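You operate a simulated robot arm through the tools that you are given. There is no shell and no other tool. Be economical: measure what you need, move in short steps, check, and stop when the job is done.

You are at the controls of a simulated robot arm. One attempt, no reset.

TASK
Take the yellow pad off the chair and set the chair back to LAZE.
Fine: pad onto the garden table; free the grey lever for the back and lock it again after. Pinch nothing. Set down upright: yellow pad. Where these are worked on the way, their far stop is far enough and under half their travel is too little: grey lever.
Where things are to end (x, y in the base frame): yellow pad within 0.2 m of [0.21, 0.62].

The check looks at the end state, three seconds after you hand in, the way a careful person would. Anything else that was tipped, shoved, dropped, spilled or broken makes it a failure.

THE ROBOT
A 6-joint arm with a two-finger parallel gripper on a trunk, on a base that drives. Base frame: it is fixed to the floor where the robot stands at the start and does not move with it; the origin is under the middle of the robot, x ahead of it, y to its left, z up. Readings come in m, degrees, newtons and seconds.
With the tool pointing down near the work surface it reaches from about 0.1 to 0.7 m from the robot's upright axis, wherever it stands. Its first joint turns from -166.0 to 166.0 degrees. Places, roughly: black slide catch [0.3, 0.1, 0.4]; chair back [0.6, -0.3, 0.8]; cream cap [0.3, 0.1, 0.7]; garden table [0.8, 0.8, 0.7]; grey lever [0.3, -0.3, 0.6]; grey slide catch [0.3, -0.1, 0.4]. Payload 3.91 kg.
Tool frame: the origin (TCP) lies between the finger pads and is the grasp point; the fingertips stand 0.03 m ahead of it; z points along the fingers, y is the line along which they close. The gripper opens to 0.11 m. The fingers are 0.02 m wide and 0.01 m thick; the gripper's body (0.048 by 0.112 m) begins 0.055 m behind the TCP.
Orientation is told as [roll, pitch, yaw] about the base's x, y, z axes, in that order, counted from this pose: with the fingers straight down and closing along the base's y, the tool's x points along the base's -x, its y along +y and its z along -z.

THE INTERFACE
- The arm moves only by the tool drive_tool. Its argument "moves" is a list of rows, each a list of 7 numbers: the turn, a rotation vector about the tool's x, y, z in degrees, then the shift along the tool's x, y, z in m, then the opening in per cent of the stroke, from 0 (shut) to 100 (fully open). In form: [[rx, ry, rz, dx, dy, dz, claw], ...]. A call has 1 to 20 rows; each row shifts and turns the commanded pose from where the row before left it, along the tool's axes as they then stand. Each row takes 0.2 s and may step no farther than 0.05 m and 8.6 degrees from the row before; otherwise, or with a gripper value out of range, the whole call is refused. A pose out of reach is approached as far as the arm can. The call stops where the force on the tool passes 60 N (or 10 N more than at its start, if that is more) or the arm is blocked; 0.2 s more then pass. Each finger travels about 0.045 m/s and halts on what it meets, pressing with about 23 N; the grip force reading is that of the motor and also rises with nothing between the fingers. The clock runs only during rows and for 0.2 s after the last one: add rows that do not move to give the fingers time. It gives the time, the measured TCP pose, the force on the tool (base axes), the opening and the grip force at its end, in the units of the frame above (readings bear some noise), with the torque about the TCP (base axes, N m) and any sound that the robot's microphone picked up.
- Cameras (640 x 400 px; columns grow to the right, rows downward): "scene" is now at [-0.0156, 0.1222, 1.6084]; the picture's right is [-0.37, -0.93, 0.00], its down [-0.78, 0.31, -0.54] and it looks along [0.50, -0.20, -0.84] (base axes); focal length 214 px, centre (320, 200). "wrist" rides on the gripper at [0.077, 0.007, -0.115] in the tool frame; the picture's right is [-0.09, 1.00, 0.00], its down [-0.80, -0.07, -0.59] and it looks along [-0.59, -0.05, 0.80] (tool axes); focal length 270 px, centre (320, 200). There is no depth. A picture from a camera that has moved, and an enlarged one, comes with that camera's place and axes in the base frame and with its lens. The place of the scene camera against the robot may be out by one fixed shift of up to 0.018 m in any direction.
- get_image(camera): a new picture of that camera. It takes no simulated time.
- raise_lower(by): slides the trunk up (or, below 0, down) by that many m; the arm and the scene camera ride with it, the base frame stays. It gives what a move gives, with no picture.
- drive_base(legs): drives the robot by 1 to 6 legs, each [ahead, turn to the left] in m and degrees, along the robot's own axes; the way and the turn of a leg run together, so that a leg with both is an arc; at most 1.5 m and 180 degrees a leg. The arm and the cameras ride along, it lands a little off, and it stops where it bumps. It gives what a move gives.
- turn_head(pan, tilt): turns the head with the scene camera to pan (to the left, within 155 degrees either way) and tilt (down, from -29 to 69), counted from straight ahead of the robot. It gives what a move gives.
- zoom(camera, box): a new picture of the part [left, top, right, bottom] of that camera's present view, enlarged. It takes no simulated time.
- close_job(): hands the job in; it is judged then, once.

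Work in short steps. Places have to be worked out from the pictures, the camera data and where the tool is seen: move nearer, look again, correct. Check each grasp and each placing, and mend what went wrong. You have 120 turns and 98 pictures in all, those below and enlarged ones among them. Open the gripper and draw the arm clear of the work before you hand the job in, unless the task says otherwise; then end with one line.

The tools are called after "Call:" as a command line: name --pt "numbers of a row" for each row, then --argument value for the rest, lists and objects as JSON in quotes. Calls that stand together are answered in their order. drive_tool: Moves the arm, as the interface text tells. Its arguments: {"type":"object","properties":{"moves":{"type":"array"}},"required":["moves"]} The other tools are called the same way: raise_lower (by) slides the trunk up or down; drive_base (legs) drives the base; turn_head (pan, tilt) turns the head that bears the scene camera; get_image (camera) takes a picture; zoom (camera, box) takes an enlarged picture of a part of a camera's view; close_job () hands the job in.

At the start:

```text
t: 0.0
tool_pos: [0.2674, -0.229, 1.358]
ee_rot: [0.0, -0.1, 0.7]
contact_force: [-0.5, -0.3, -0.7]
ft_torque: [-0.01, 0.04, 0.01]
opening: 0.11
grip_force: 0.0
trunk travel left (down, up): [-0.575, 0.035]
robot x, y, heading: [-0.0015, -0.0007, -0.2]
head pan, tilt: [-21.5, 57.3]
```

scene: 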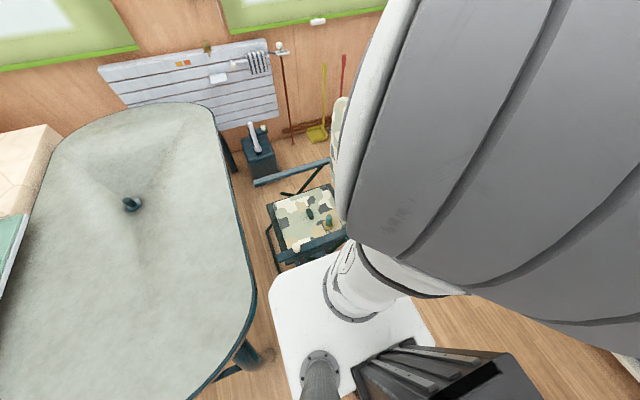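
wrist: 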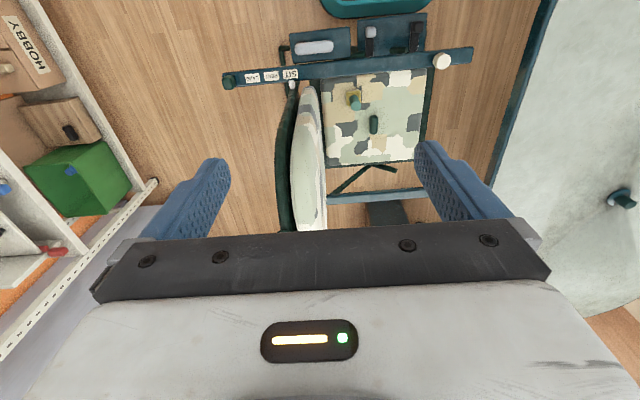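

I'll look closer at the chair and its labelled rail before moving anything.

Call:
zoom --camera "wrist" --box '[200, 0, 500, 190]'

Call:
zoom --camera "wrist" --box '[210, 40, 330, 115]'

Call:
zoom --camera "scene" --box '[220, 90, 380, 290]'

```text
2.11 times, centred on (350, 95) of wrist
camera zoom: at [0.1898, -0.2227, 1.4728], right [0.08, 1.0, 0.0], down [0.8, -0.06, 0.59], along [0.59, -0.05, -0.8], focal length 569 px, centre (257, 421)
```

zoom: 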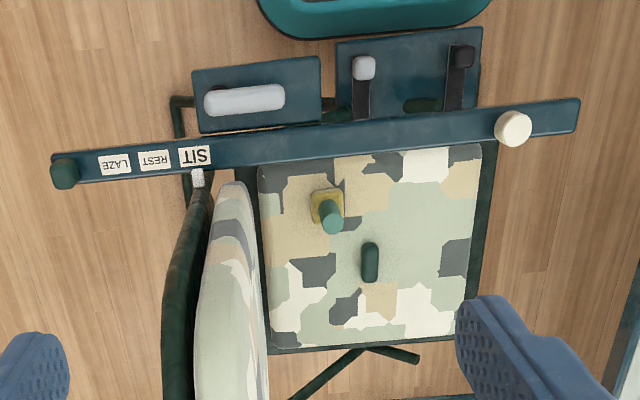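

```text
5.33 times, centred on (270, 78) of wrist
camera zoom: at [0.1898, -0.2227, 1.4728], right [0.08, 1.0, 0.0], down [0.8, -0.06, 0.59], along [0.59, -0.05, -0.8], focal length 1442 px, centre (587, 853)
```

zoom: 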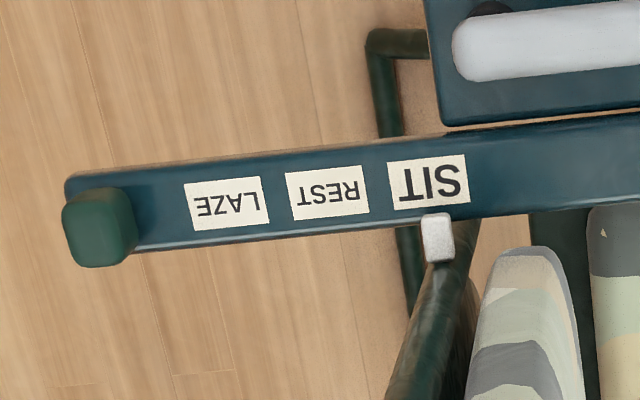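

```text
2.00 times, centred on (300, 190) of scene
camera zoom: at [-0.0156, 0.1222, 1.6084], right [-0.37, -0.93, 0.0], down [-0.78, 0.31, -0.54], along [0.5, -0.2, -0.84], focal length 429 px, centre (360, 220)
```

zoom: 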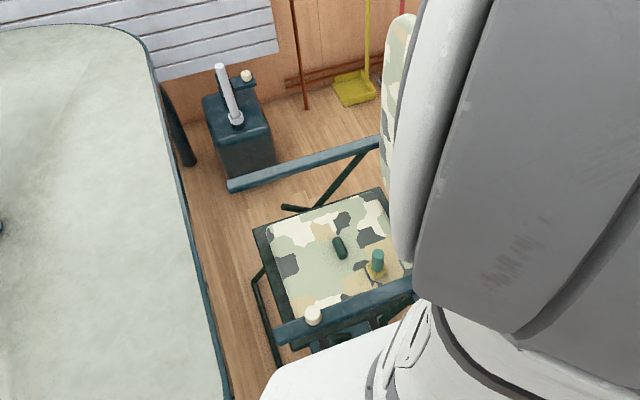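

The pad (yellow square with a teal knob) is at about (0.485, -0.127) on the seat. I'll lower the arm part way toward it for a better look.

Call:
drive_tool --pt "0 0 0 -0.01 0.005 0.04 100" --pt "0 0 0 -0.01 0.005 0.04 100" --pt "0 0 0 -0.01 0.005 0.04 100" --pt "0 0 0 -0.01 0.005 0.04 100" --pt "0 0 0 -0.01 0.005 0.04 100" --pt "0 0 0 -0.01 0.005 0.04 100" --pt "0 0 0 -0.01 0.005 0.04 100" --pt "0 0 0 -0.01 0.005 0.04 100" --pt "0 0 0 -0.01 0.005 0.04 100" --pt "0 0 0 -0.01 0.005 0.04 100"

Call:
get_image --camera "wrist"

Call:
get_image --camera "scene"

```text
t: 2.2
tool_pos: [0.3674, -0.1778, 0.9575]
ee_rot: [-0.1, 0.0, 0.8]
contact_force: [-0.3, -0.4, -0.1]
ft_torque: [-0.01, -0.01, 0.02]
opening: 0.11
grip_force: 0.2
trunk travel left (down, up): [-0.575, 0.035]
robot x, y, heading: [0.0026, 0.0009, -0.1]
head pan, tilt: [-21.5, 57.3]
```

```text
92 pictures are left
camera wrist: at [0.2899, -0.1714, 1.0719], right [0.08, 1.0, 0.0], down [0.8, -0.06, 0.59], along [0.59, -0.05, -0.8], focal length 270 px, centre (320, 200)
```

wrist: 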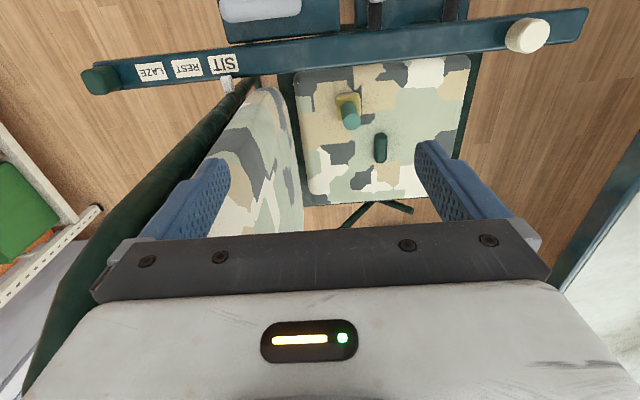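

```text
91 pictures are left
camera scene: at [-0.0143, 0.1219, 1.6084], right [-0.37, -0.93, 0.0], down [-0.78, 0.31, -0.54], along [0.5, -0.2, -0.84], focal length 214 px, centre (320, 200)
```

scene: 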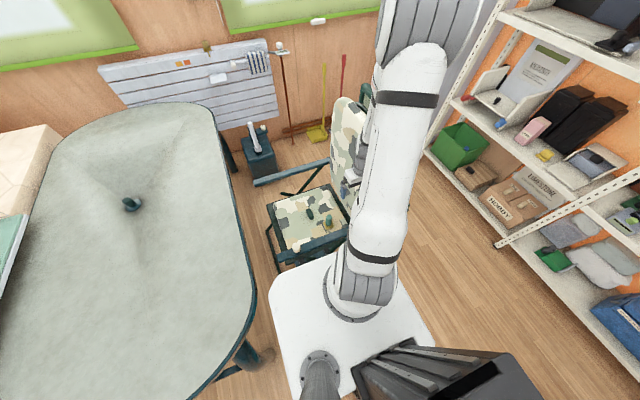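

Taking an enlarged look at the pad and at the lever/rail.

Call:
zoom --camera "wrist" --box '[300, 60, 440, 200]'

Call:
turn_head --pan -35 --tilt 69

Call:
get_image --camera "scene"

```text
2.86 times, centred on (370, 130) of wrist
camera zoom: at [0.2899, -0.1714, 1.0719], right [0.08, 1.0, 0.0], down [0.8, -0.06, 0.59], along [0.59, -0.05, -0.8], focal length 772 px, centre (177, 400)
```

zoom: 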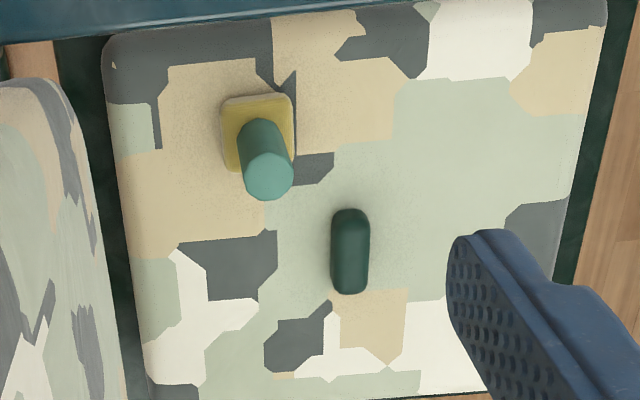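

```text
t: 3.0
tool_pos: [0.3674, -0.1773, 0.957]
ee_rot: [-0.1, -0.1, 0.7]
contact_force: [-0.3, 0.2, -0.4]
ft_torque: [0.01, 0.0, 0.02]
opening: 0.1098
grip_force: 0.0
trunk travel left (down, up): [-0.575, 0.035]
robot x, y, heading: [-0.0006, -0.0022, 0.2]
head pan, tilt: [-35.0, 68.8]
```

```text
89 pictures are left
camera scene: at [-0.0342, 0.1157, 1.5959], right [-0.57, -0.82, 0.0], down [-0.76, 0.53, -0.36], along [0.3, -0.21, -0.93], focal length 214 px, centre (320, 200)
```

scene: 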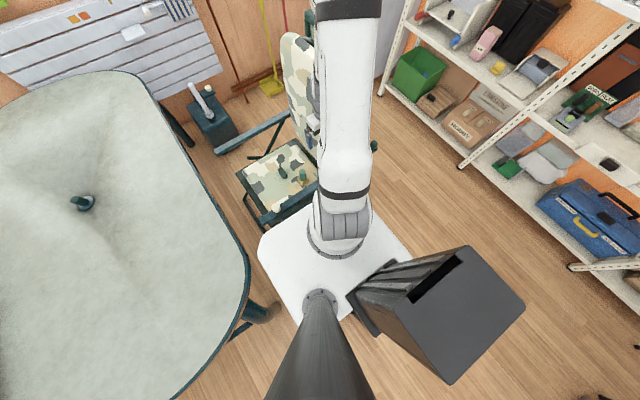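

The pad has a teal knob about 0.035 m wide, top near z≈0.52. I'll move above it at TCP z≈0.68 with the fingers partly closed and re-measure.

Call:
drive_tool --pt "0 0 0 -0.04 0.0165 0.02 70" --pt "0 0 0 -0.04 0.0165 0.02 70" --pt "0 0 0 -0.04 0.0165 0.02 70" --pt "0 0 0 0 0 0.04 70" --pt "0 0 0 0 0 0.04 70" --pt "0 0 0 0 0 0.04 70" --pt "0 0 0 0 0 0.04 70" --pt "0 0 0 0 0 0.04 70"

Call:
get_image --camera "wrist"

```text
t: 4.8
tool_pos: [0.4855, -0.1269, 0.6982]
ee_rot: [0.0, 0.0, 0.7]
contact_force: [-0.5, -0.4, 0.4]
ft_torque: [-0.02, -0.03, 0.0]
opening: 0.0771
grip_force: 0.0
trunk travel left (down, up): [-0.575, 0.035]
robot x, y, heading: [-0.0006, -0.0014, -0.1]
head pan, tilt: [-35.0, 68.8]
```

```text
88 pictures are left
camera wrist: at [0.4083, -0.1216, 0.8137], right [0.08, 1.0, 0.0], down [0.8, -0.06, 0.59], along [0.59, -0.05, -0.8], focal length 270 px, centre (320, 200)
```

wrist: 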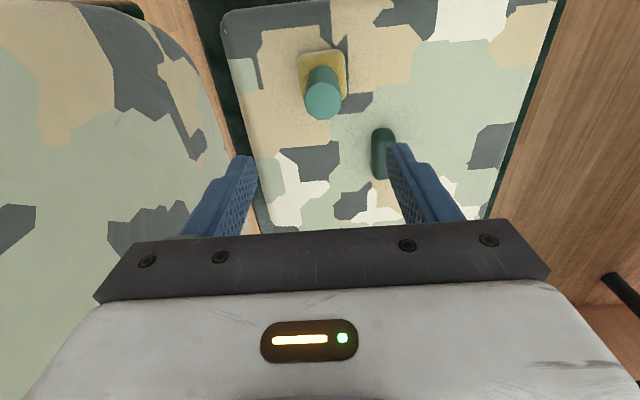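

Triangulating three views puts the knob at x≈0.474, y≈-0.126, spanning about z 0.50–0.57. I'll shift 0.011 m back and descend.

Call:
drive_tool --pt "0 0 0 0.0115 0 0.02 70" --pt "0 0 0 0 0 0.03 70" --pt "0 0 0 0 0 0.025 70" --pt "0 0 0 0 0 0.025 70"

Call:
get_image --camera "wrist"

```text
t: 5.8
tool_pos: [0.476, -0.1274, 0.5967]
ee_rot: [0.0, 0.0, 0.8]
contact_force: [0.4, 0.1, -0.2]
ft_torque: [-0.04, -0.01, 0.02]
opening: 0.0771
grip_force: 0.0
trunk travel left (down, up): [-0.575, 0.035]
robot x, y, heading: [0.0006, -0.0007, 0.0]
head pan, tilt: [-35.0, 68.8]
```

```text
87 pictures are left
camera wrist: at [0.3978, -0.1214, 0.713], right [0.08, 1.0, 0.0], down [0.8, -0.06, 0.59], along [0.59, -0.05, -0.8], focal length 270 px, centre (320, 200)
```

wrist: 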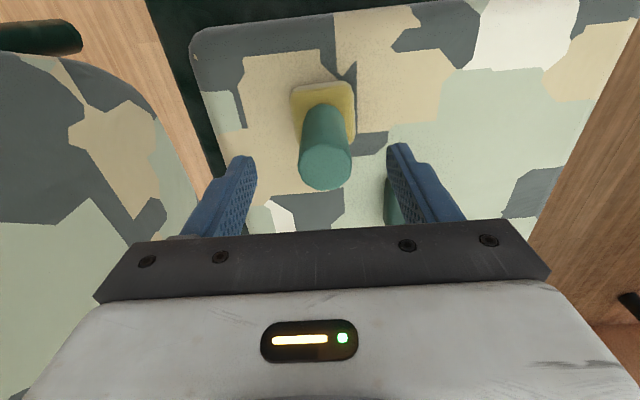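

Knob is centred between the fingers; descend 0.045 m and close.

Call:
drive_tool --pt "0 0 0 0 0 0.025 70" --pt "0 0 0 0 0 0.02 70" --pt "0 0 0 0 0 0 20" --pt "0 0 0 0 0 0 20" --pt "0 0 0 0 0 0 20" --pt "0 0 0 0 0 0 20"

Call:
get_image --camera "wrist"

```text
t: 7.2
tool_pos: [0.4738, -0.1268, 0.5527]
ee_rot: [0.1, -0.1, 0.7]
contact_force: [-0.6, -0.5, 0.6]
ft_torque: [0.0, 0.01, -0.02]
opening: 0.033
grip_force: 23.1
trunk travel left (down, up): [-0.575, 0.035]
robot x, y, heading: [0.0004, 0.0004, -0.0]
head pan, tilt: [-35.0, 68.8]
```

```text
86 pictures are left
camera wrist: at [0.3971, -0.1206, 0.6675], right [0.08, 1.0, 0.0], down [0.8, -0.06, 0.59], along [0.59, -0.05, -0.8], focal length 270 px, centre (320, 200)
```

wrist: 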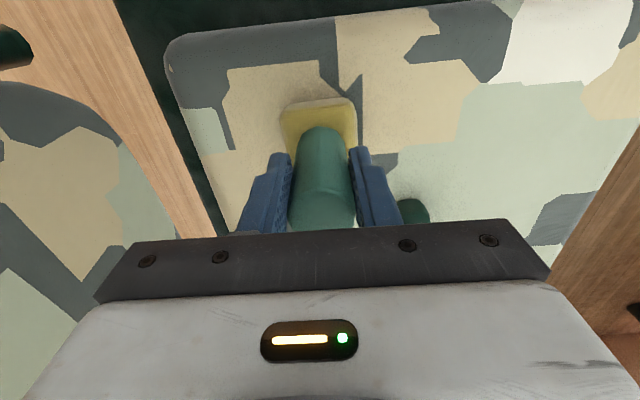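

Gripped (0.033 m, 23 N). Lift a little and check the weight and that the pad comes free.

Call:
drive_tool --pt "0 0 0 0 0 -0.01 15" --pt "0 0 0 0 0 -0.02 15" --pt "0 0 0 0 0 -0.03 15"

Call:
get_image --camera "wrist"

```text
t: 8.0
tool_pos: [0.4738, -0.1252, 0.6131]
ee_rot: [0.0, 0.1, 0.6]
contact_force: [-0.5, -0.7, -1.4]
ft_torque: [0.01, 0.01, 0.01]
opening: 0.0327
grip_force: 23.6
trunk travel left (down, up): [-0.575, 0.035]
robot x, y, heading: [0.004, -0.0031, -0.0]
head pan, tilt: [-35.0, 68.8]
```

```text
85 pictures are left
camera wrist: at [0.397, -0.1202, 0.7278], right [0.08, 1.0, 0.0], down [0.8, -0.06, 0.59], along [0.59, -0.05, -0.8], focal length 270 px, centre (320, 200)
```

wrist: 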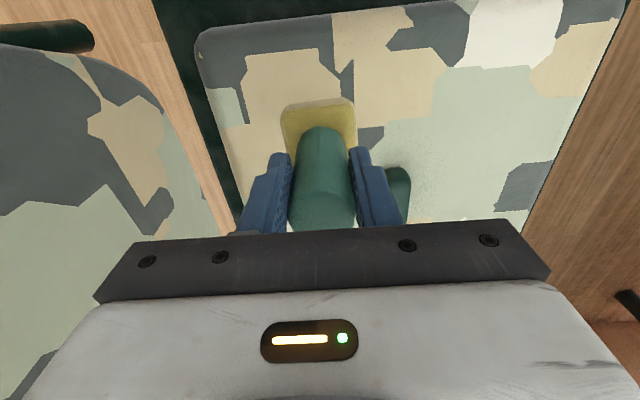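

Pad is free and secure. I'll lift to about z≈0.97, clear of the armrest and table.

Call:
drive_tool --pt "0 0 0 0 0 -0.04 15" --pt "0 0 0 0 0 -0.04 15" --pt "0 0 0 0 0 -0.04 15" --pt "0 0 0 0 0 -0.04 15" --pt "0 0 0 0 0 -0.04 15" --pt "0 0 0 0 0 -0.04 15" --pt "0 0 0 0 0 -0.04 15" --pt "0 0 0 0 0 -0.04 15" --pt "0 0 0 0 0 -0.04 15"

Call:
turn_head --pan 20 --tilt 55

Call:
get_image --camera "scene"

Call:
get_image --camera "wrist"

```text
t: 10.0
tool_pos: [0.4736, -0.1265, 0.9756]
ee_rot: [0.0, 0.0, 0.6]
contact_force: [-0.2, -0.8, -0.6]
ft_torque: [0.01, 0.03, 0.04]
opening: 0.0325
grip_force: 23.1
trunk travel left (down, up): [-0.575, 0.035]
robot x, y, heading: [-0.0003, 0.0014, 0.2]
head pan, tilt: [-35.0, 68.8]
```

```text
t: 11.2
tool_pos: [0.4744, -0.1276, 0.9739]
ee_rot: [0.1, 0.1, 0.8]
contact_force: [0.6, -0.2, -1.2]
ft_torque: [-0.02, 0.01, 0.0]
opening: 0.033
grip_force: 22.7
trunk travel left (down, up): [-0.575, 0.035]
robot x, y, heading: [-0.0058, -0.0006, 0.2]
head pan, tilt: [20.0, 55.0]
```

```text
84 pictures are left
camera scene: at [-0.0122, 0.1723, 1.6112], right [0.34, -0.94, 0.0], down [-0.77, -0.28, -0.57], along [0.54, 0.2, -0.82], focal length 214 px, centre (320, 200)
```

scene: 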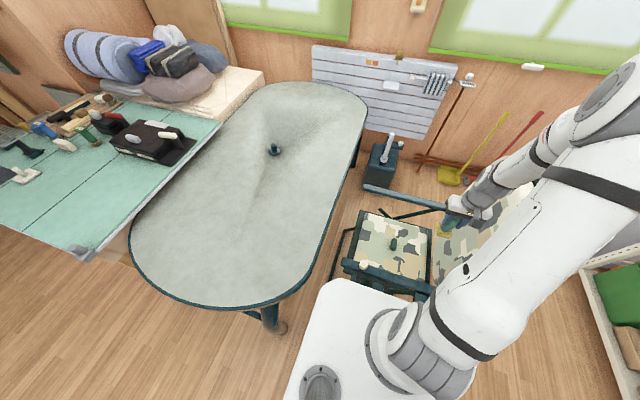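

```text
83 pictures are left
camera wrist: at [0.3973, -0.1224, 1.0886], right [0.08, 1.0, 0.0], down [0.8, -0.06, 0.59], along [0.59, -0.05, -0.8], focal length 270 px, centre (320, 200)
```

wrist: 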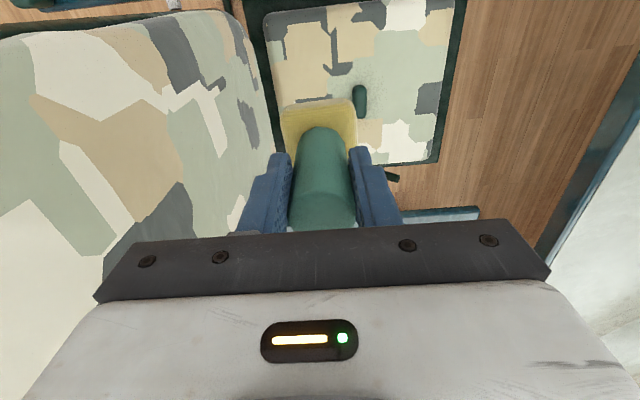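

Table end is flat around the target and unobstructed. Swing over to (0.21, 0.62) at this height.

Call:
drive_tool --pt "0 0 0 0.0165 0.0465 0 15" --pt "0 0 0 0.0165 0.0465 0 15" --pt "0 0 0 0.0165 0.0465 0 15" --pt "0 0 0 0.0165 0.0465 0 15" --pt "0 0 0 0.0165 0.0465 0 15" --pt "0 0 0 0.0165 0.0465 0 15" --pt "0 0 0 0.0165 0.0465 0 15" --pt "0 0 0 0.0165 0.0465 0 15" --pt "0 0 0 0.0165 0.0465 0 15" --pt "0 0 0 0.0165 0.0465 0 15" --pt "0 0 0 0.0165 0.0465 0 15" --pt "0 0 0 0.0165 0.0465 0 15" --pt "0 0 0 0.0165 0.0465 0 15" --pt "0 0 0 0.0165 0.0465 0 15" --pt "0 0 0 0.0165 0.0465 0 15" --pt "0 0 0 0.0165 0.0465 0 15"

Call:
get_image --camera "scene"

Call:
get_image --camera "wrist"

```text
t: 14.6
tool_pos: [0.2029, 0.6168, 0.9696]
ee_rot: [0.0, 0.0, 0.7]
contact_force: [0.4, -0.1, 0.1]
ft_torque: [0.01, -0.01, -0.05]
opening: 0.033
grip_force: 22.8
trunk travel left (down, up): [-0.575, 0.035]
robot x, y, heading: [-0.0, -0.0029, -0.4]
head pan, tilt: [20.0, 55.0]
```

```text
82 pictures are left
camera scene: at [-0.0127, 0.1736, 1.6111], right [0.34, -0.94, 0.0], down [-0.77, -0.28, -0.57], along [0.54, 0.2, -0.82], focal length 214 px, centre (320, 200)
```

scene: 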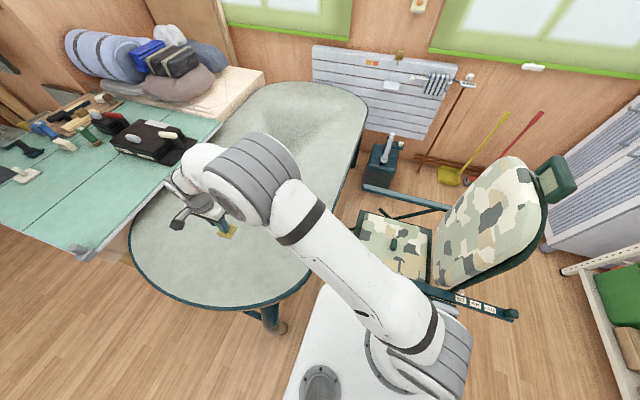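

```text
81 pictures are left
camera wrist: at [0.1254, 0.622, 1.0868], right [0.08, 1.0, 0.0], down [0.8, -0.06, 0.59], along [0.59, -0.05, -0.8], focal length 270 px, centre (320, 200)
```

wrist: 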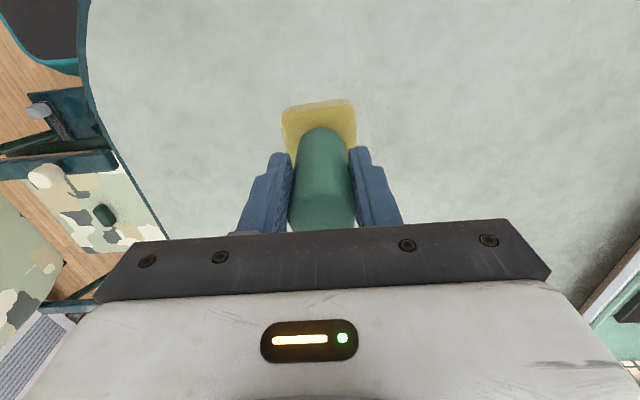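

Over the target. Descend 0.12 m then check with the wrist camera.

Call:
drive_tool --pt "0 0 0 0 0 0.03 15" --pt "0 0 0 0 0 0.03 15" --pt "0 0 0 0 0 0.03 15" --pt "0 0 0 0 0 0.03 15"

Call:
get_image --camera "scene"

Call:
get_image --camera "wrist"

```text
t: 15.6
tool_pos: [0.2023, 0.6149, 0.853]
ee_rot: [0.0, 0.1, 0.8]
contact_force: [0.5, 0.2, -0.5]
ft_torque: [-0.01, -0.02, -0.05]
opening: 0.033
grip_force: 22.4
trunk travel left (down, up): [-0.575, 0.035]
robot x, y, heading: [0.001, 0.0, -0.1]
head pan, tilt: [20.0, 55.0]
```

```text
80 pictures are left
camera scene: at [-0.0123, 0.1732, 1.6112], right [0.34, -0.94, 0.0], down [-0.77, -0.28, -0.57], along [0.54, 0.2, -0.82], focal length 214 px, centre (320, 200)
```

scene: 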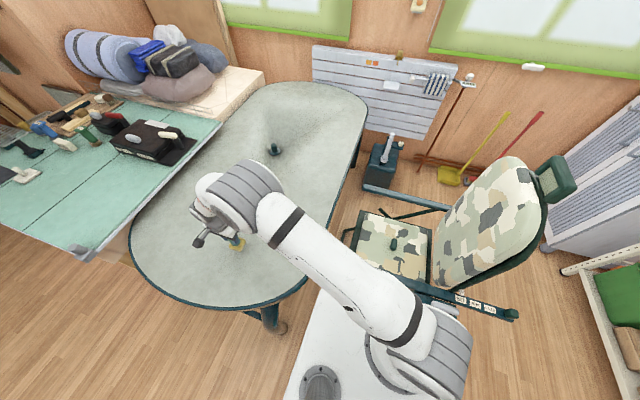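

```text
79 pictures are left
camera wrist: at [0.1258, 0.6204, 0.9684], right [0.08, 1.0, 0.0], down [0.8, -0.06, 0.59], along [0.59, -0.05, -0.8], focal length 270 px, centre (320, 200)
```

wrist: 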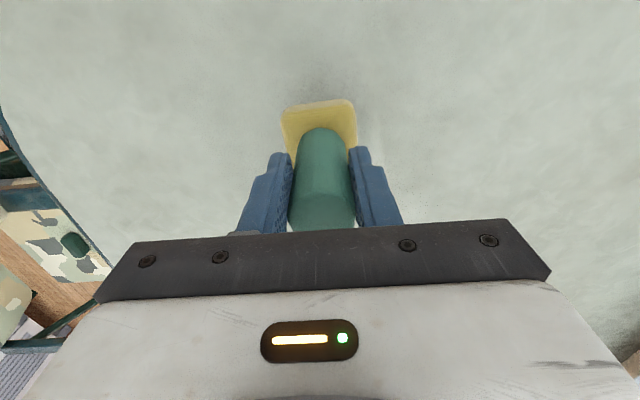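

Feel for the table in 8 mm steps.

Call:
drive_tool --pt "0 0 0 0 0 0.008 15" --pt "0 0 0 0 0 0.008 15" --pt "0 0 0 0 0 0.008 15" --pt "0 0 0 0 0 0.008 15" --pt "0 0 0 0 0 0.008 15"

Call:
get_image --camera "wrist"

```text
t: 16.8
tool_pos: [0.2017, 0.6128, 0.8129]
ee_rot: [0.1, 0.0, 0.7]
contact_force: [-0.3, -1.2, 3.4]
ft_torque: [-0.24, -0.01, -0.02]
opening: 0.0328
grip_force: 23.0
trunk travel left (down, up): [-0.575, 0.035]
robot x, y, heading: [0.0014, 0.0006, 0.3]
head pan, tilt: [20.0, 55.0]
```

```text
78 pictures are left
camera wrist: at [0.1243, 0.6202, 0.9277], right [0.08, 1.0, 0.0], down [0.8, -0.06, 0.59], along [0.59, -0.04, -0.8], focal length 270 px, centre (320, 200)
```

wrist: 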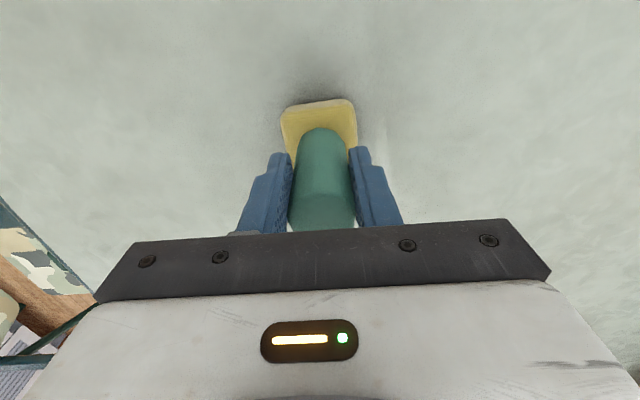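

Contact has begun (3.4 N up). Press on in 2 mm steps.

Call:
drive_tool --pt "0 0 0 0 0 0.002 15" --pt "0 0 0 0 0 0.001 15" --pt "0 0 0 0 0 0 15"

```text
t: 17.6
tool_pos: [0.2012, 0.6146, 0.8131]
ee_rot: [0.3, -0.1, 0.7]
contact_force: [2.3, -0.7, 28.2]
ft_torque: [-0.57, -0.31, -0.03]
opening: 0.0332
grip_force: 23.1
trunk travel left (down, up): [-0.575, 0.035]
robot x, y, heading: [-0.0025, -0.0033, -0.1]
head pan, tilt: [20.0, 55.0]
```

Firmly on the table. Ease the press off and open, then look.

Call:
drive_tool --pt "0 0 0 0 0 -0.002 15" --pt "0 0 0 0 0 0 35" --pt "0 0 0 0 0 0 50" --pt "0 0 0 0 0 0 70" --pt "0 0 0 0 0 0 70" --pt "0 0 0 0 0 0 70"

Call:
get_image --camera "wrist"

```text
t: 19.0
tool_pos: [0.2009, 0.6141, 0.8119]
ee_rot: [0.1, 0.0, 0.7]
contact_force: [0.2, -0.1, -0.1]
ft_torque: [0.0, -0.02, 0.02]
opening: 0.0772
grip_force: 0.0
trunk travel left (down, up): [-0.575, 0.035]
robot x, y, heading: [0.0013, -0.0011, 0.0]
head pan, tilt: [20.0, 55.0]
```

```text
77 pictures are left
camera wrist: at [0.1239, 0.6201, 0.9265], right [0.08, 1.0, 0.0], down [0.8, -0.06, 0.59], along [0.59, -0.05, -0.8], focal length 270 px, centre (320, 200)
```

wrist: 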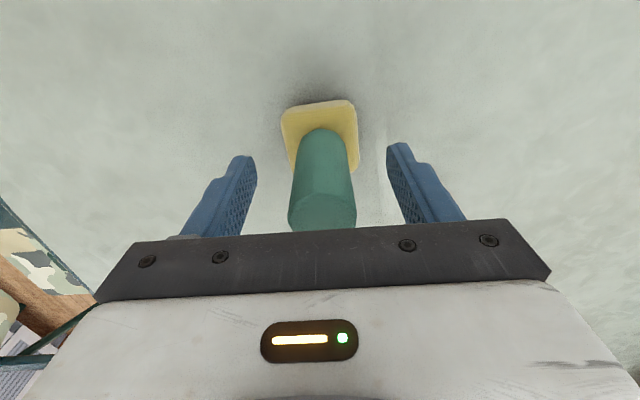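

Pad stands upright. Rise straight up well clear and look at it and the chair.

Call:
drive_tool --pt "0 0 0 0 0 -0.02 70" --pt "0 0 0 0 0 -0.04 70" --pt "0 0 0 0 0 -0.04 70" --pt "0 0 0 0 0 -0.04 70" --pt "0 0 0 0 0 -0.04 70" --pt "0 0 0 0 0 -0.04 70" --pt "0 0 0 0 0 -0.04 70"

Call:
turn_head --pan -12 --tilt 62

Call:
get_image --camera "scene"

Call:
get_image --camera "wrist"

```text
t: 20.6
tool_pos: [0.1985, 0.6139, 1.0726]
ee_rot: [0.0, 0.1, 0.8]
contact_force: [-0.1, 0.7, 0.0]
ft_torque: [0.02, -0.04, -0.02]
opening: 0.077
grip_force: 0.1
trunk travel left (down, up): [-0.575, 0.035]
robot x, y, heading: [0.0021, -0.0016, 0.2]
head pan, tilt: [20.0, 55.0]
```

```text
t: 21.6
tool_pos: [0.1989, 0.6141, 1.0705]
ee_rot: [0.0, 0.0, 0.6]
contact_force: [0.2, -1.1, 0.0]
ft_torque: [0.01, 0.01, 0.02]
opening: 0.0773
grip_force: 0.0
trunk travel left (down, up): [-0.575, 0.035]
robot x, y, heading: [0.0005, -0.0011, -0.3]
head pan, tilt: [-12.0, 62.0]
```

```text
76 pictures are left
camera scene: at [-0.0173, 0.1345, 1.6029], right [-0.21, -0.98, 0.0], down [-0.86, 0.18, -0.47], along [0.46, -0.1, -0.88], focal length 214 px, centre (320, 200)
```

scene: 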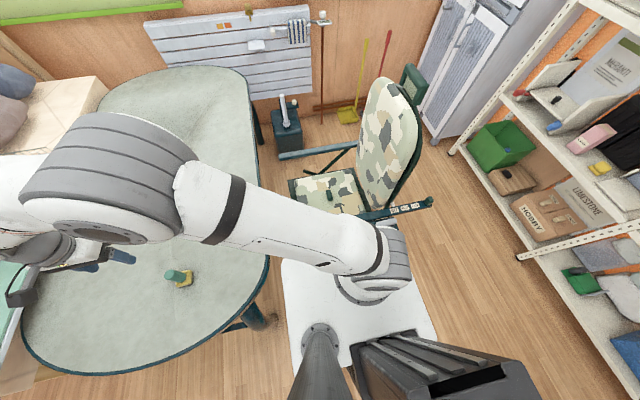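

```text
75 pictures are left
camera wrist: at [0.1221, 0.6199, 1.1858], right [0.08, 1.0, 0.0], down [0.8, -0.06, 0.59], along [0.59, -0.05, -0.8], focal length 270 px, centre (320, 200)
```

wrist: 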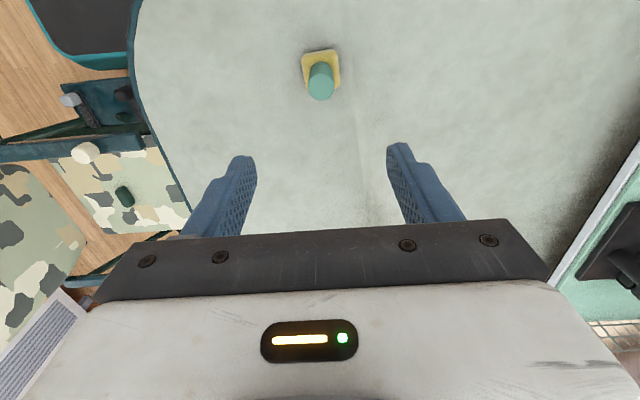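

Pad is standing fine at about (0.20, 0.61). Now bring the arm back toward the lever side to inspect it from above.

Call:
drive_tool --pt "0 0 0 -0.0167 -0.0428 0 70" --pt "0 0 0 -0.0167 -0.0428 0 70" --pt "0 0 0 -0.0167 -0.0428 0 70" --pt "0 0 0 -0.0167 -0.0428 0 70" --pt "0 0 0 -0.0167 -0.0428 0 70" --pt "0 0 0 -0.0167 -0.0428 0 70" --pt "0 0 0 -0.0167 -0.0428 0 70" --pt "0 0 0 -0.0167 -0.0428 0 70" --pt "0 0 0 -0.0167 -0.0428 0 70" --pt "0 0 0 -0.0167 -0.0428 0 70" --pt "0 0 0 -0.0167 -0.0428 0 70" --pt "0 0 0 -0.0167 -0.0428 0 70"

Call:
drive_tool --pt "0 0 0 0.0133 -0.0444 0 70" --pt "0 0 0 0.0133 -0.0444 0 70" --pt "0 0 0 0.0133 -0.0444 0 70" --pt "0 0 0 0.0133 -0.0444 0 70" --pt "0 0 0 0.0133 -0.0444 0 70" --pt "0 0 0 0.0133 -0.0444 0 70" --pt "0 0 0 0.0133 -0.0444 0 70" --pt "0 0 0 0.0133 -0.0444 0 70" --pt "0 0 0 0.0133 -0.0444 0 70"

Call:
get_image --camera "wrist"

Call:
get_image --camera "scene"

```text
t: 24.2
tool_pos: [0.4094, 0.103, 1.0701]
ee_rot: [0.0, 0.1, 0.8]
contact_force: [-0.3, -0.2, 0.5]
ft_torque: [0.03, -0.01, 0.01]
opening: 0.0771
grip_force: 0.0
trunk travel left (down, up): [-0.575, 0.035]
robot x, y, heading: [0.0018, -0.0001, 0.0]
head pan, tilt: [-12.0, 62.0]
```

```text
t: 26.2
tool_pos: [0.293, -0.297, 1.0739]
ee_rot: [0.0, 0.0, 0.7]
contact_force: [0.0, -0.2, 0.4]
ft_torque: [0.02, 0.01, 0.0]
opening: 0.0773
grip_force: 0.1
trunk travel left (down, up): [-0.575, 0.035]
robot x, y, heading: [0.0016, -0.004, -0.1]
head pan, tilt: [-12.0, 62.0]
```

```text
74 pictures are left
camera wrist: at [0.2155, -0.2911, 1.1887], right [0.07, 1.0, 0.0], down [0.8, -0.06, 0.59], along [0.59, -0.04, -0.8], focal length 270 px, centre (320, 200)
```

wrist: 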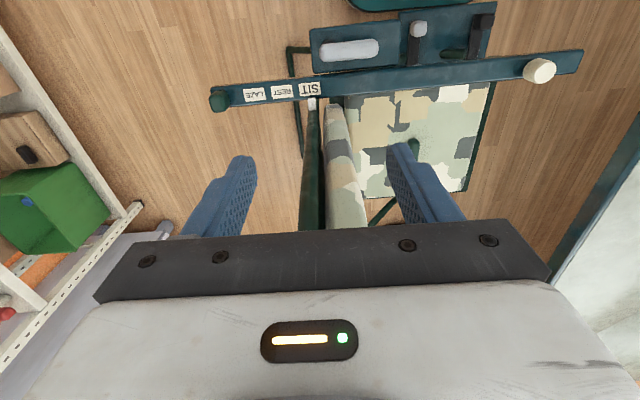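

```text
73 pictures are left
camera scene: at [-0.0174, 0.1334, 1.603], right [-0.21, -0.98, 0.0], down [-0.86, 0.18, -0.47], along [0.46, -0.1, -0.88], focal length 214 px, centre (320, 200)
```

scene: 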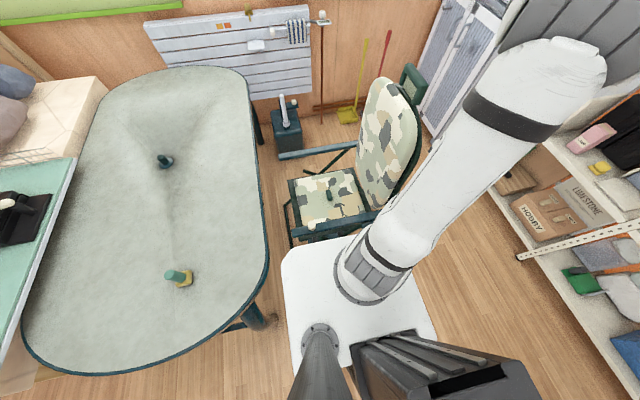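

Call:
zoom --camera "wrist" --box '[200, 0, 500, 120]'

Call:
zoom --camera "wrist" --box '[290, 20, 390, 90]'

```text
2.13 times, centred on (350, 60) of wrist
camera zoom: at [0.2155, -0.2911, 1.1887], right [0.07, 1.0, 0.0], down [0.8, -0.06, 0.59], along [0.59, -0.04, -0.8], focal length 577 px, centre (256, 499)
```

zoom: 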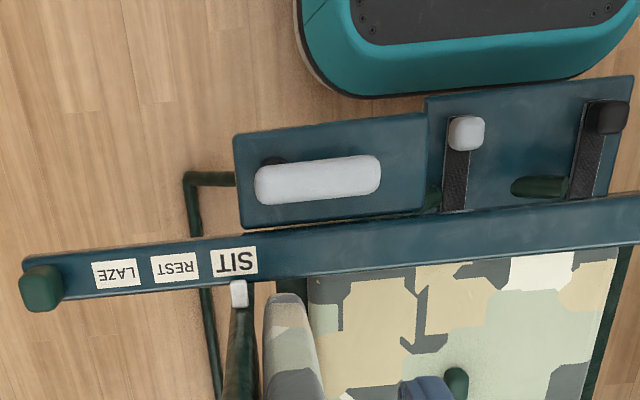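

```text
5.71 times, centred on (340, 55) of wrist
camera zoom: at [0.2155, -0.2911, 1.1887], right [0.07, 1.0, 0.0], down [0.8, -0.06, 0.59], along [0.59, -0.04, -0.8], focal length 1544 px, centre (206, 1029)
```

zoom: 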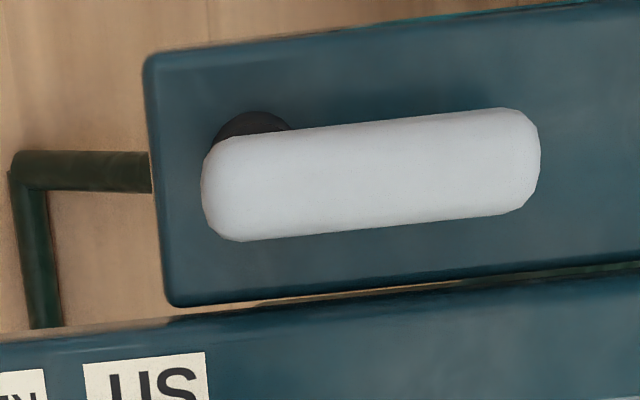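

The lever lies above its plate, pointing +y from a vertical pivot at its -y end, around z 0.65. I'll move to the +y side and yaw the tool 90° so the camera looks at it along -y.

Call:
drive_tool --pt "0 0 0 0 0.04 0.02 70" --pt "0 0 0 0 0.04 0.02 70" --pt "0 0 0 0 0.04 0.02 70" --pt "0 0 0 0 0.04 0.02 70" --pt "0 0 0 0 0.04 0.02 70" --pt "0 0 8.2 0 0 0 70" --pt "0 0 8.2 0 0 0 70" --pt "0 0 8.2 0 0 0 70" --pt "0 0 8.2 0 0 0 70" --pt "0 0 8.2 0 0 0 70" --pt "0 0 8.2 0 0 0 70" --pt "0 0 8.2 0 0 0 70" --pt "0 0 8.2 0 0 0 70" --pt "0 0 8.2 0 0 0 70" --pt "0 0 8.2 0 0 0 70" --pt "0 0 8.2 0 0 0 70"

Call:
get_image --camera "wrist"

```text
t: 29.6
tool_pos: [0.3276, -0.1163, 0.9791]
ee_rot: [0.0, 0.0, -89.6]
contact_force: [0.4, 0.1, 0.3]
ft_torque: [0.0, 0.02, 0.0]
opening: 0.0771
grip_force: 0.1
out of reach, approached as far as the arm can: row 4, 5
trunk travel left (down, up): [-0.575, 0.035]
robot x, y, heading: [-0.0003, -0.0027, -0.1]
head pan, tilt: [-12.0, 62.0]
```

```text
70 pictures are left
camera wrist: at [0.3345, -0.0402, 1.0935], right [1.0, -0.08, 0.0], down [-0.06, -0.8, 0.59], along [-0.05, -0.59, -0.8], focal length 270 px, centre (320, 200)
```

wrist: 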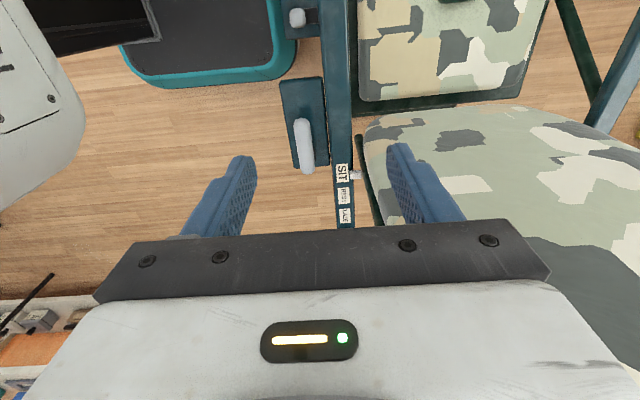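

Call:
zoom --camera "wrist" --box '[250, 60, 410, 240]'

```text
2.22 times, centred on (330, 150) of wrist
camera zoom: at [0.3345, -0.0402, 1.0935], right [1.0, -0.08, 0.0], down [-0.06, -0.8, 0.59], along [-0.05, -0.59, -0.8], focal length 601 px, centre (298, 311)
```

zoom: 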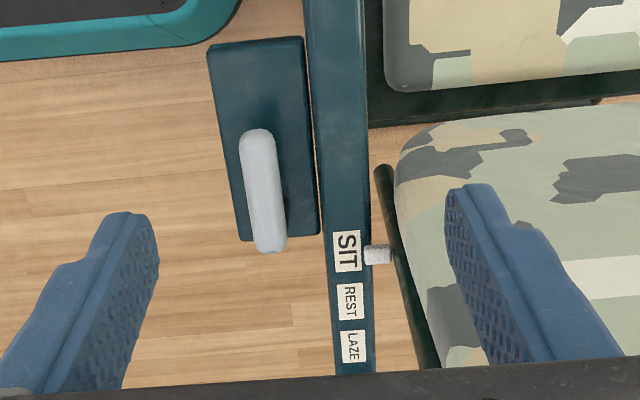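

Lever runs roughly from y≈-0.20 (tip) to -0.30 (pivot) at x≈0.288. I'll go down and over its tip, open to full for straddling.

Call:
drive_tool --pt "0 0 0 0 0 0.04 70" --pt "0 0 0 0 0 0.04 70" --pt "0 0 0 -0.02 -0.01 0.03 70" --pt "0 0 0 -0.03 -0.01 0.03 70" --pt "0 0 0 -0.03 -0.01 0.03 70"

Call:
get_image --camera "wrist"

```text
t: 30.8
tool_pos: [0.3015, -0.2002, 0.8069]
ee_rot: [0.0, 0.1, -89.5]
contact_force: [0.5, 0.5, -0.5]
ft_torque: [-0.02, -0.01, 0.0]
opening: 0.077
grip_force: 0.1
out of reach, approached as far as the arm can: row 1
trunk travel left (down, up): [-0.575, 0.035]
robot x, y, heading: [0.0001, -0.0037, -0.1]
head pan, tilt: [-12.0, 62.0]
```

```text
68 pictures are left
camera wrist: at [0.3074, -0.123, 0.9217], right [1.0, -0.08, 0.0], down [-0.06, -0.8, 0.59], along [-0.05, -0.59, -0.8], focal length 270 px, centre (320, 200)
```

wrist: 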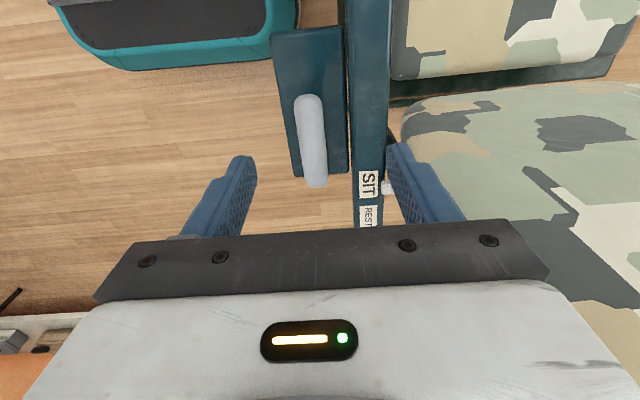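

Triangulated: lever tip (0.288, -0.200), far end (0.290, -0.301), top z≈0.647; plate z≈0.595; rail edge x≈0.328. Align over the tip part, narrowing the fingers to ~46 mm.

Call:
drive_tool --pt "0 0 0 -0.02 -0.0125 0.02 42" --pt "0 0 0 0 0 0.03 42" --pt "0 0 0 0 0 0.03 42" --pt "0 0 0 0 0 0 42" --pt "0 0 0 0 0 0 42"

Call:
get_image --camera "wrist"

```text
t: 32.0
tool_pos: [0.2893, -0.2175, 0.7278]
ee_rot: [0.0, 0.0, -89.6]
contact_force: [-0.1, -0.3, 0.6]
ft_torque: [0.03, 0.0, -0.01]
opening: 0.0462
grip_force: 0.1
trunk travel left (down, up): [-0.575, 0.035]
robot x, y, heading: [-0.0024, -0.0031, -0.2]
head pan, tilt: [-12.0, 62.0]
```

```text
67 pictures are left
camera wrist: at [0.2947, -0.1419, 0.843], right [1.0, -0.08, 0.0], down [-0.06, -0.8, 0.59], along [-0.05, -0.59, -0.8], focal length 270 px, centre (320, 200)
```

wrist: 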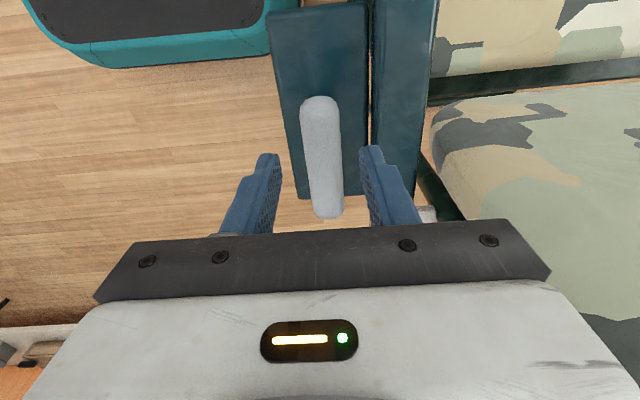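

Alignment good. Descend to TCP z≈0.65 in small steps.

Call:
drive_tool --pt "0 0 0 0 0 0.025 42" --pt "0 0 0 0 0 0.025 42" --pt "0 0 0 0 0 0.015 42" --pt "0 0 0 0 0 0.012 42"

Call:
get_image --camera "wrist"

```text
t: 33.0
tool_pos: [0.2886, -0.2188, 0.6505]
ee_rot: [0.0, 0.0, -89.5]
contact_force: [0.4, 0.9, -0.2]
ft_torque: [0.0, -0.02, -0.02]
opening: 0.0461
grip_force: 0.0
trunk travel left (down, up): [-0.575, 0.035]
robot x, y, heading: [-0.0014, -0.003, -0.1]
head pan, tilt: [-12.0, 62.0]
```

```text
66 pictures are left
camera wrist: at [0.2942, -0.1424, 0.7664], right [1.0, -0.08, 0.0], down [-0.06, -0.8, 0.59], along [-0.05, -0.59, -0.8], focal length 270 px, centre (320, 200)
```

wrist: 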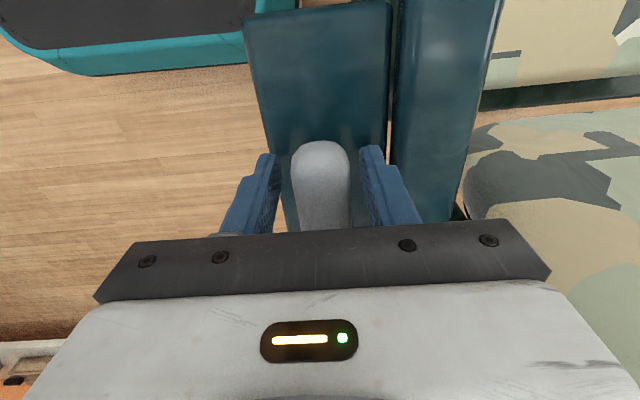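

Straddling with no contact. Test the lever gently toward -x (away from the rail).

Call:
drive_tool --pt "0 0 0 0 -0.007 0 42" --pt "0 0 0 0 -0.005 0 42" --pt "0 0 0 0 -0.005 0 42"

```text
t: 33.8
tool_pos: [0.2726, -0.2193, 0.6507]
ee_rot: [-0.1, 0.1, -89.5]
contact_force: [4.6, 1.3, 2.6]
ft_torque: [-0.02, -0.07, 0.1]
opening: 0.049
grip_force: 2.9
trunk travel left (down, up): [-0.575, 0.035]
robot x, y, heading: [-0.0048, 0.0024, 0.1]
head pan, tilt: [-12.0, 62.0]
```

Call:
drive_tool --pt "0 0 0 0 -0.005 0 42" --pt "0 0 0 0 -0.005 0 42" --pt "0 0 0 0 0 0 42"

Call:
get_image --camera "wrist"

```text
t: 34.6
tool_pos: [0.262, -0.2183, 0.6512]
ee_rot: [0.0, 0.0, -89.6]
contact_force: [4.6, 3.3, 0.6]
ft_torque: [-0.05, -0.09, 0.11]
opening: 0.0485
grip_force: 2.5
trunk travel left (down, up): [-0.575, 0.035]
robot x, y, heading: [0.001, -0.0022, -0.1]
head pan, tilt: [-12.0, 62.0]
```

```text
65 pictures are left
camera wrist: at [0.2674, -0.1416, 0.7658], right [1.0, -0.08, 0.0], down [-0.06, -0.8, 0.59], along [-0.05, -0.59, -0.8], focal length 270 px, centre (320, 200)
```

wrist: 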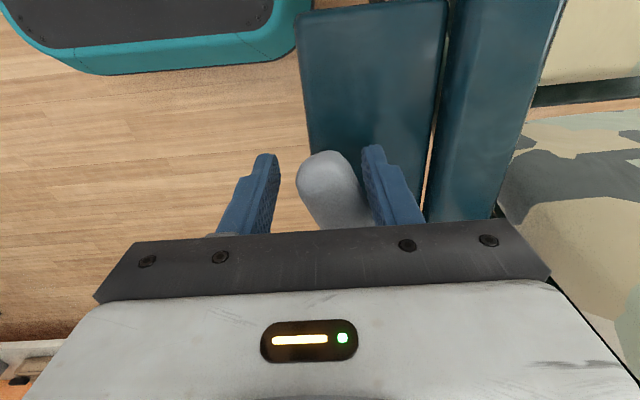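

Lever swings freely toward -x (~5 N). Follow its arc about the pivot (~(0.290,-0.288), r≈0.075), yawing the tool along.

Call:
drive_tool --pt "0 0 -8 0 0 0 42" --pt "0 0 -8 0 -0.003 0 42" --pt "0 0 -8 -0.0007 -0.0104 0 42" --pt "0 0 -8 -0.0007 -0.0104 0 42" --pt "0 0 -8 -0.0007 -0.0104 0 42"

Call:
get_image --camera "wrist"

```text
t: 35.8
tool_pos: [0.2318, -0.2329, 0.6512]
ee_rot: [0.0, 0.1, -49.3]
contact_force: [1.8, 1.5, -1.5]
ft_torque: [-0.02, -0.02, 0.03]
opening: 0.0476
grip_force: 1.4
trunk travel left (down, up): [-0.575, 0.035]
robot x, y, heading: [-0.0002, -0.0015, -0.1]
head pan, tilt: [-12.0, 62.0]
```

```text
64 pictures are left
camera wrist: at [0.1864, -0.1706, 0.7658], right [0.81, 0.58, 0.0], down [0.47, -0.65, 0.59], along [0.35, -0.48, -0.8], focal length 270 px, centre (320, 200)
```

wrist: 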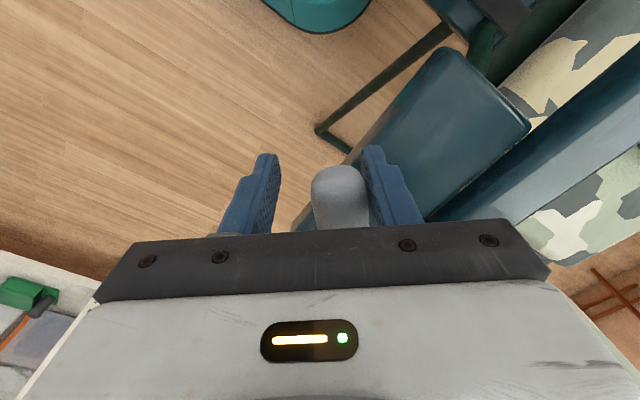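

Following well. Continue the arc.

Call:
drive_tool --pt "0 0 -8 -0.0007 -0.0108 0 42" --pt "0 0 -8 -0.0007 -0.0108 0 42" --pt "0 0 -8 -0.0007 -0.0108 0 42" --pt "0 0 0 0 0 0 42"

Call:
get_image --camera "wrist"

```text
t: 36.8
tool_pos: [0.2117, -0.2584, 0.6499]
ee_rot: [0.0, 0.2, -25.4]
contact_force: [21.1, 22.8, -4.3]
ft_torque: [0.01, 0.23, -0.38]
opening: 0.0612
grip_force: 14.8
trunk travel left (down, up): [-0.575, 0.035]
robot x, y, heading: [0.0027, 0.0007, -0.2]
head pan, tilt: [-12.0, 62.0]
```

```text
63 pictures are left
camera wrist: at [0.1453, -0.2182, 0.7657], right [0.51, 0.86, 0.0], down [0.7, -0.41, 0.59], along [0.51, -0.3, -0.81], focal length 270 px, centre (320, 200)
```

wrist: 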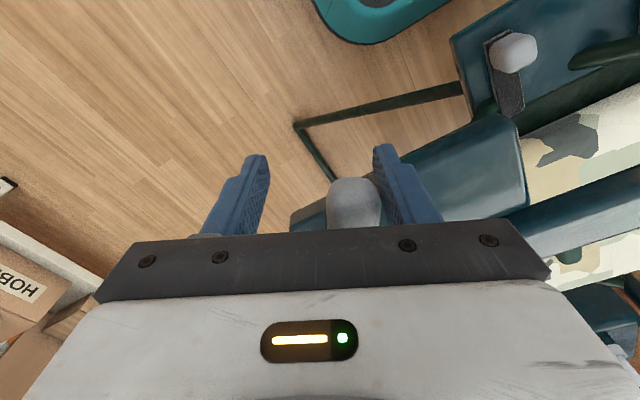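

Force rose to ~31 N and the finger yielded: the lever's far stop (around 50°). Back off, rise and see whether it stays there.

Call:
drive_tool --pt "0 0 0 0 0.008 0 42" --pt "0 0 0 0 0.006 0 42" --pt "0 0 0 0 0 0 42"

Call:
get_image --camera "wrist"

```text
t: 37.6
tool_pos: [0.2184, -0.248, 0.6509]
ee_rot: [-0.2, -0.2, -25.5]
contact_force: [0.6, 0.0, -0.2]
ft_torque: [0.02, -0.04, 0.01]
opening: 0.0464
grip_force: 0.1
trunk travel left (down, up): [-0.575, 0.035]
robot x, y, heading: [-0.0019, -0.0015, 0.1]
head pan, tilt: [-12.0, 62.0]
```

```text
62 pictures are left
camera wrist: at [0.1507, -0.2085, 0.7662], right [0.51, 0.86, 0.0], down [0.69, -0.41, 0.6], along [0.51, -0.3, -0.8], focal length 270 px, centre (320, 200)
```

wrist: 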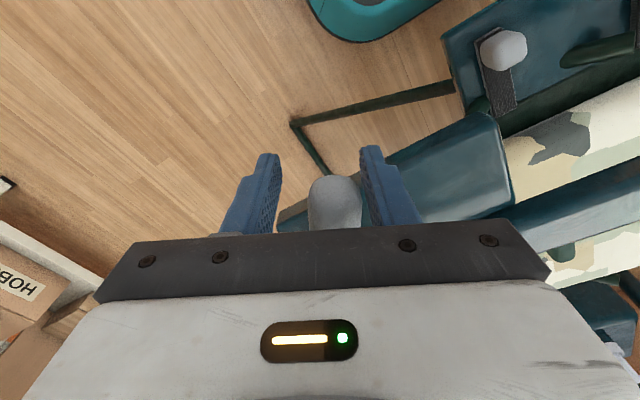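

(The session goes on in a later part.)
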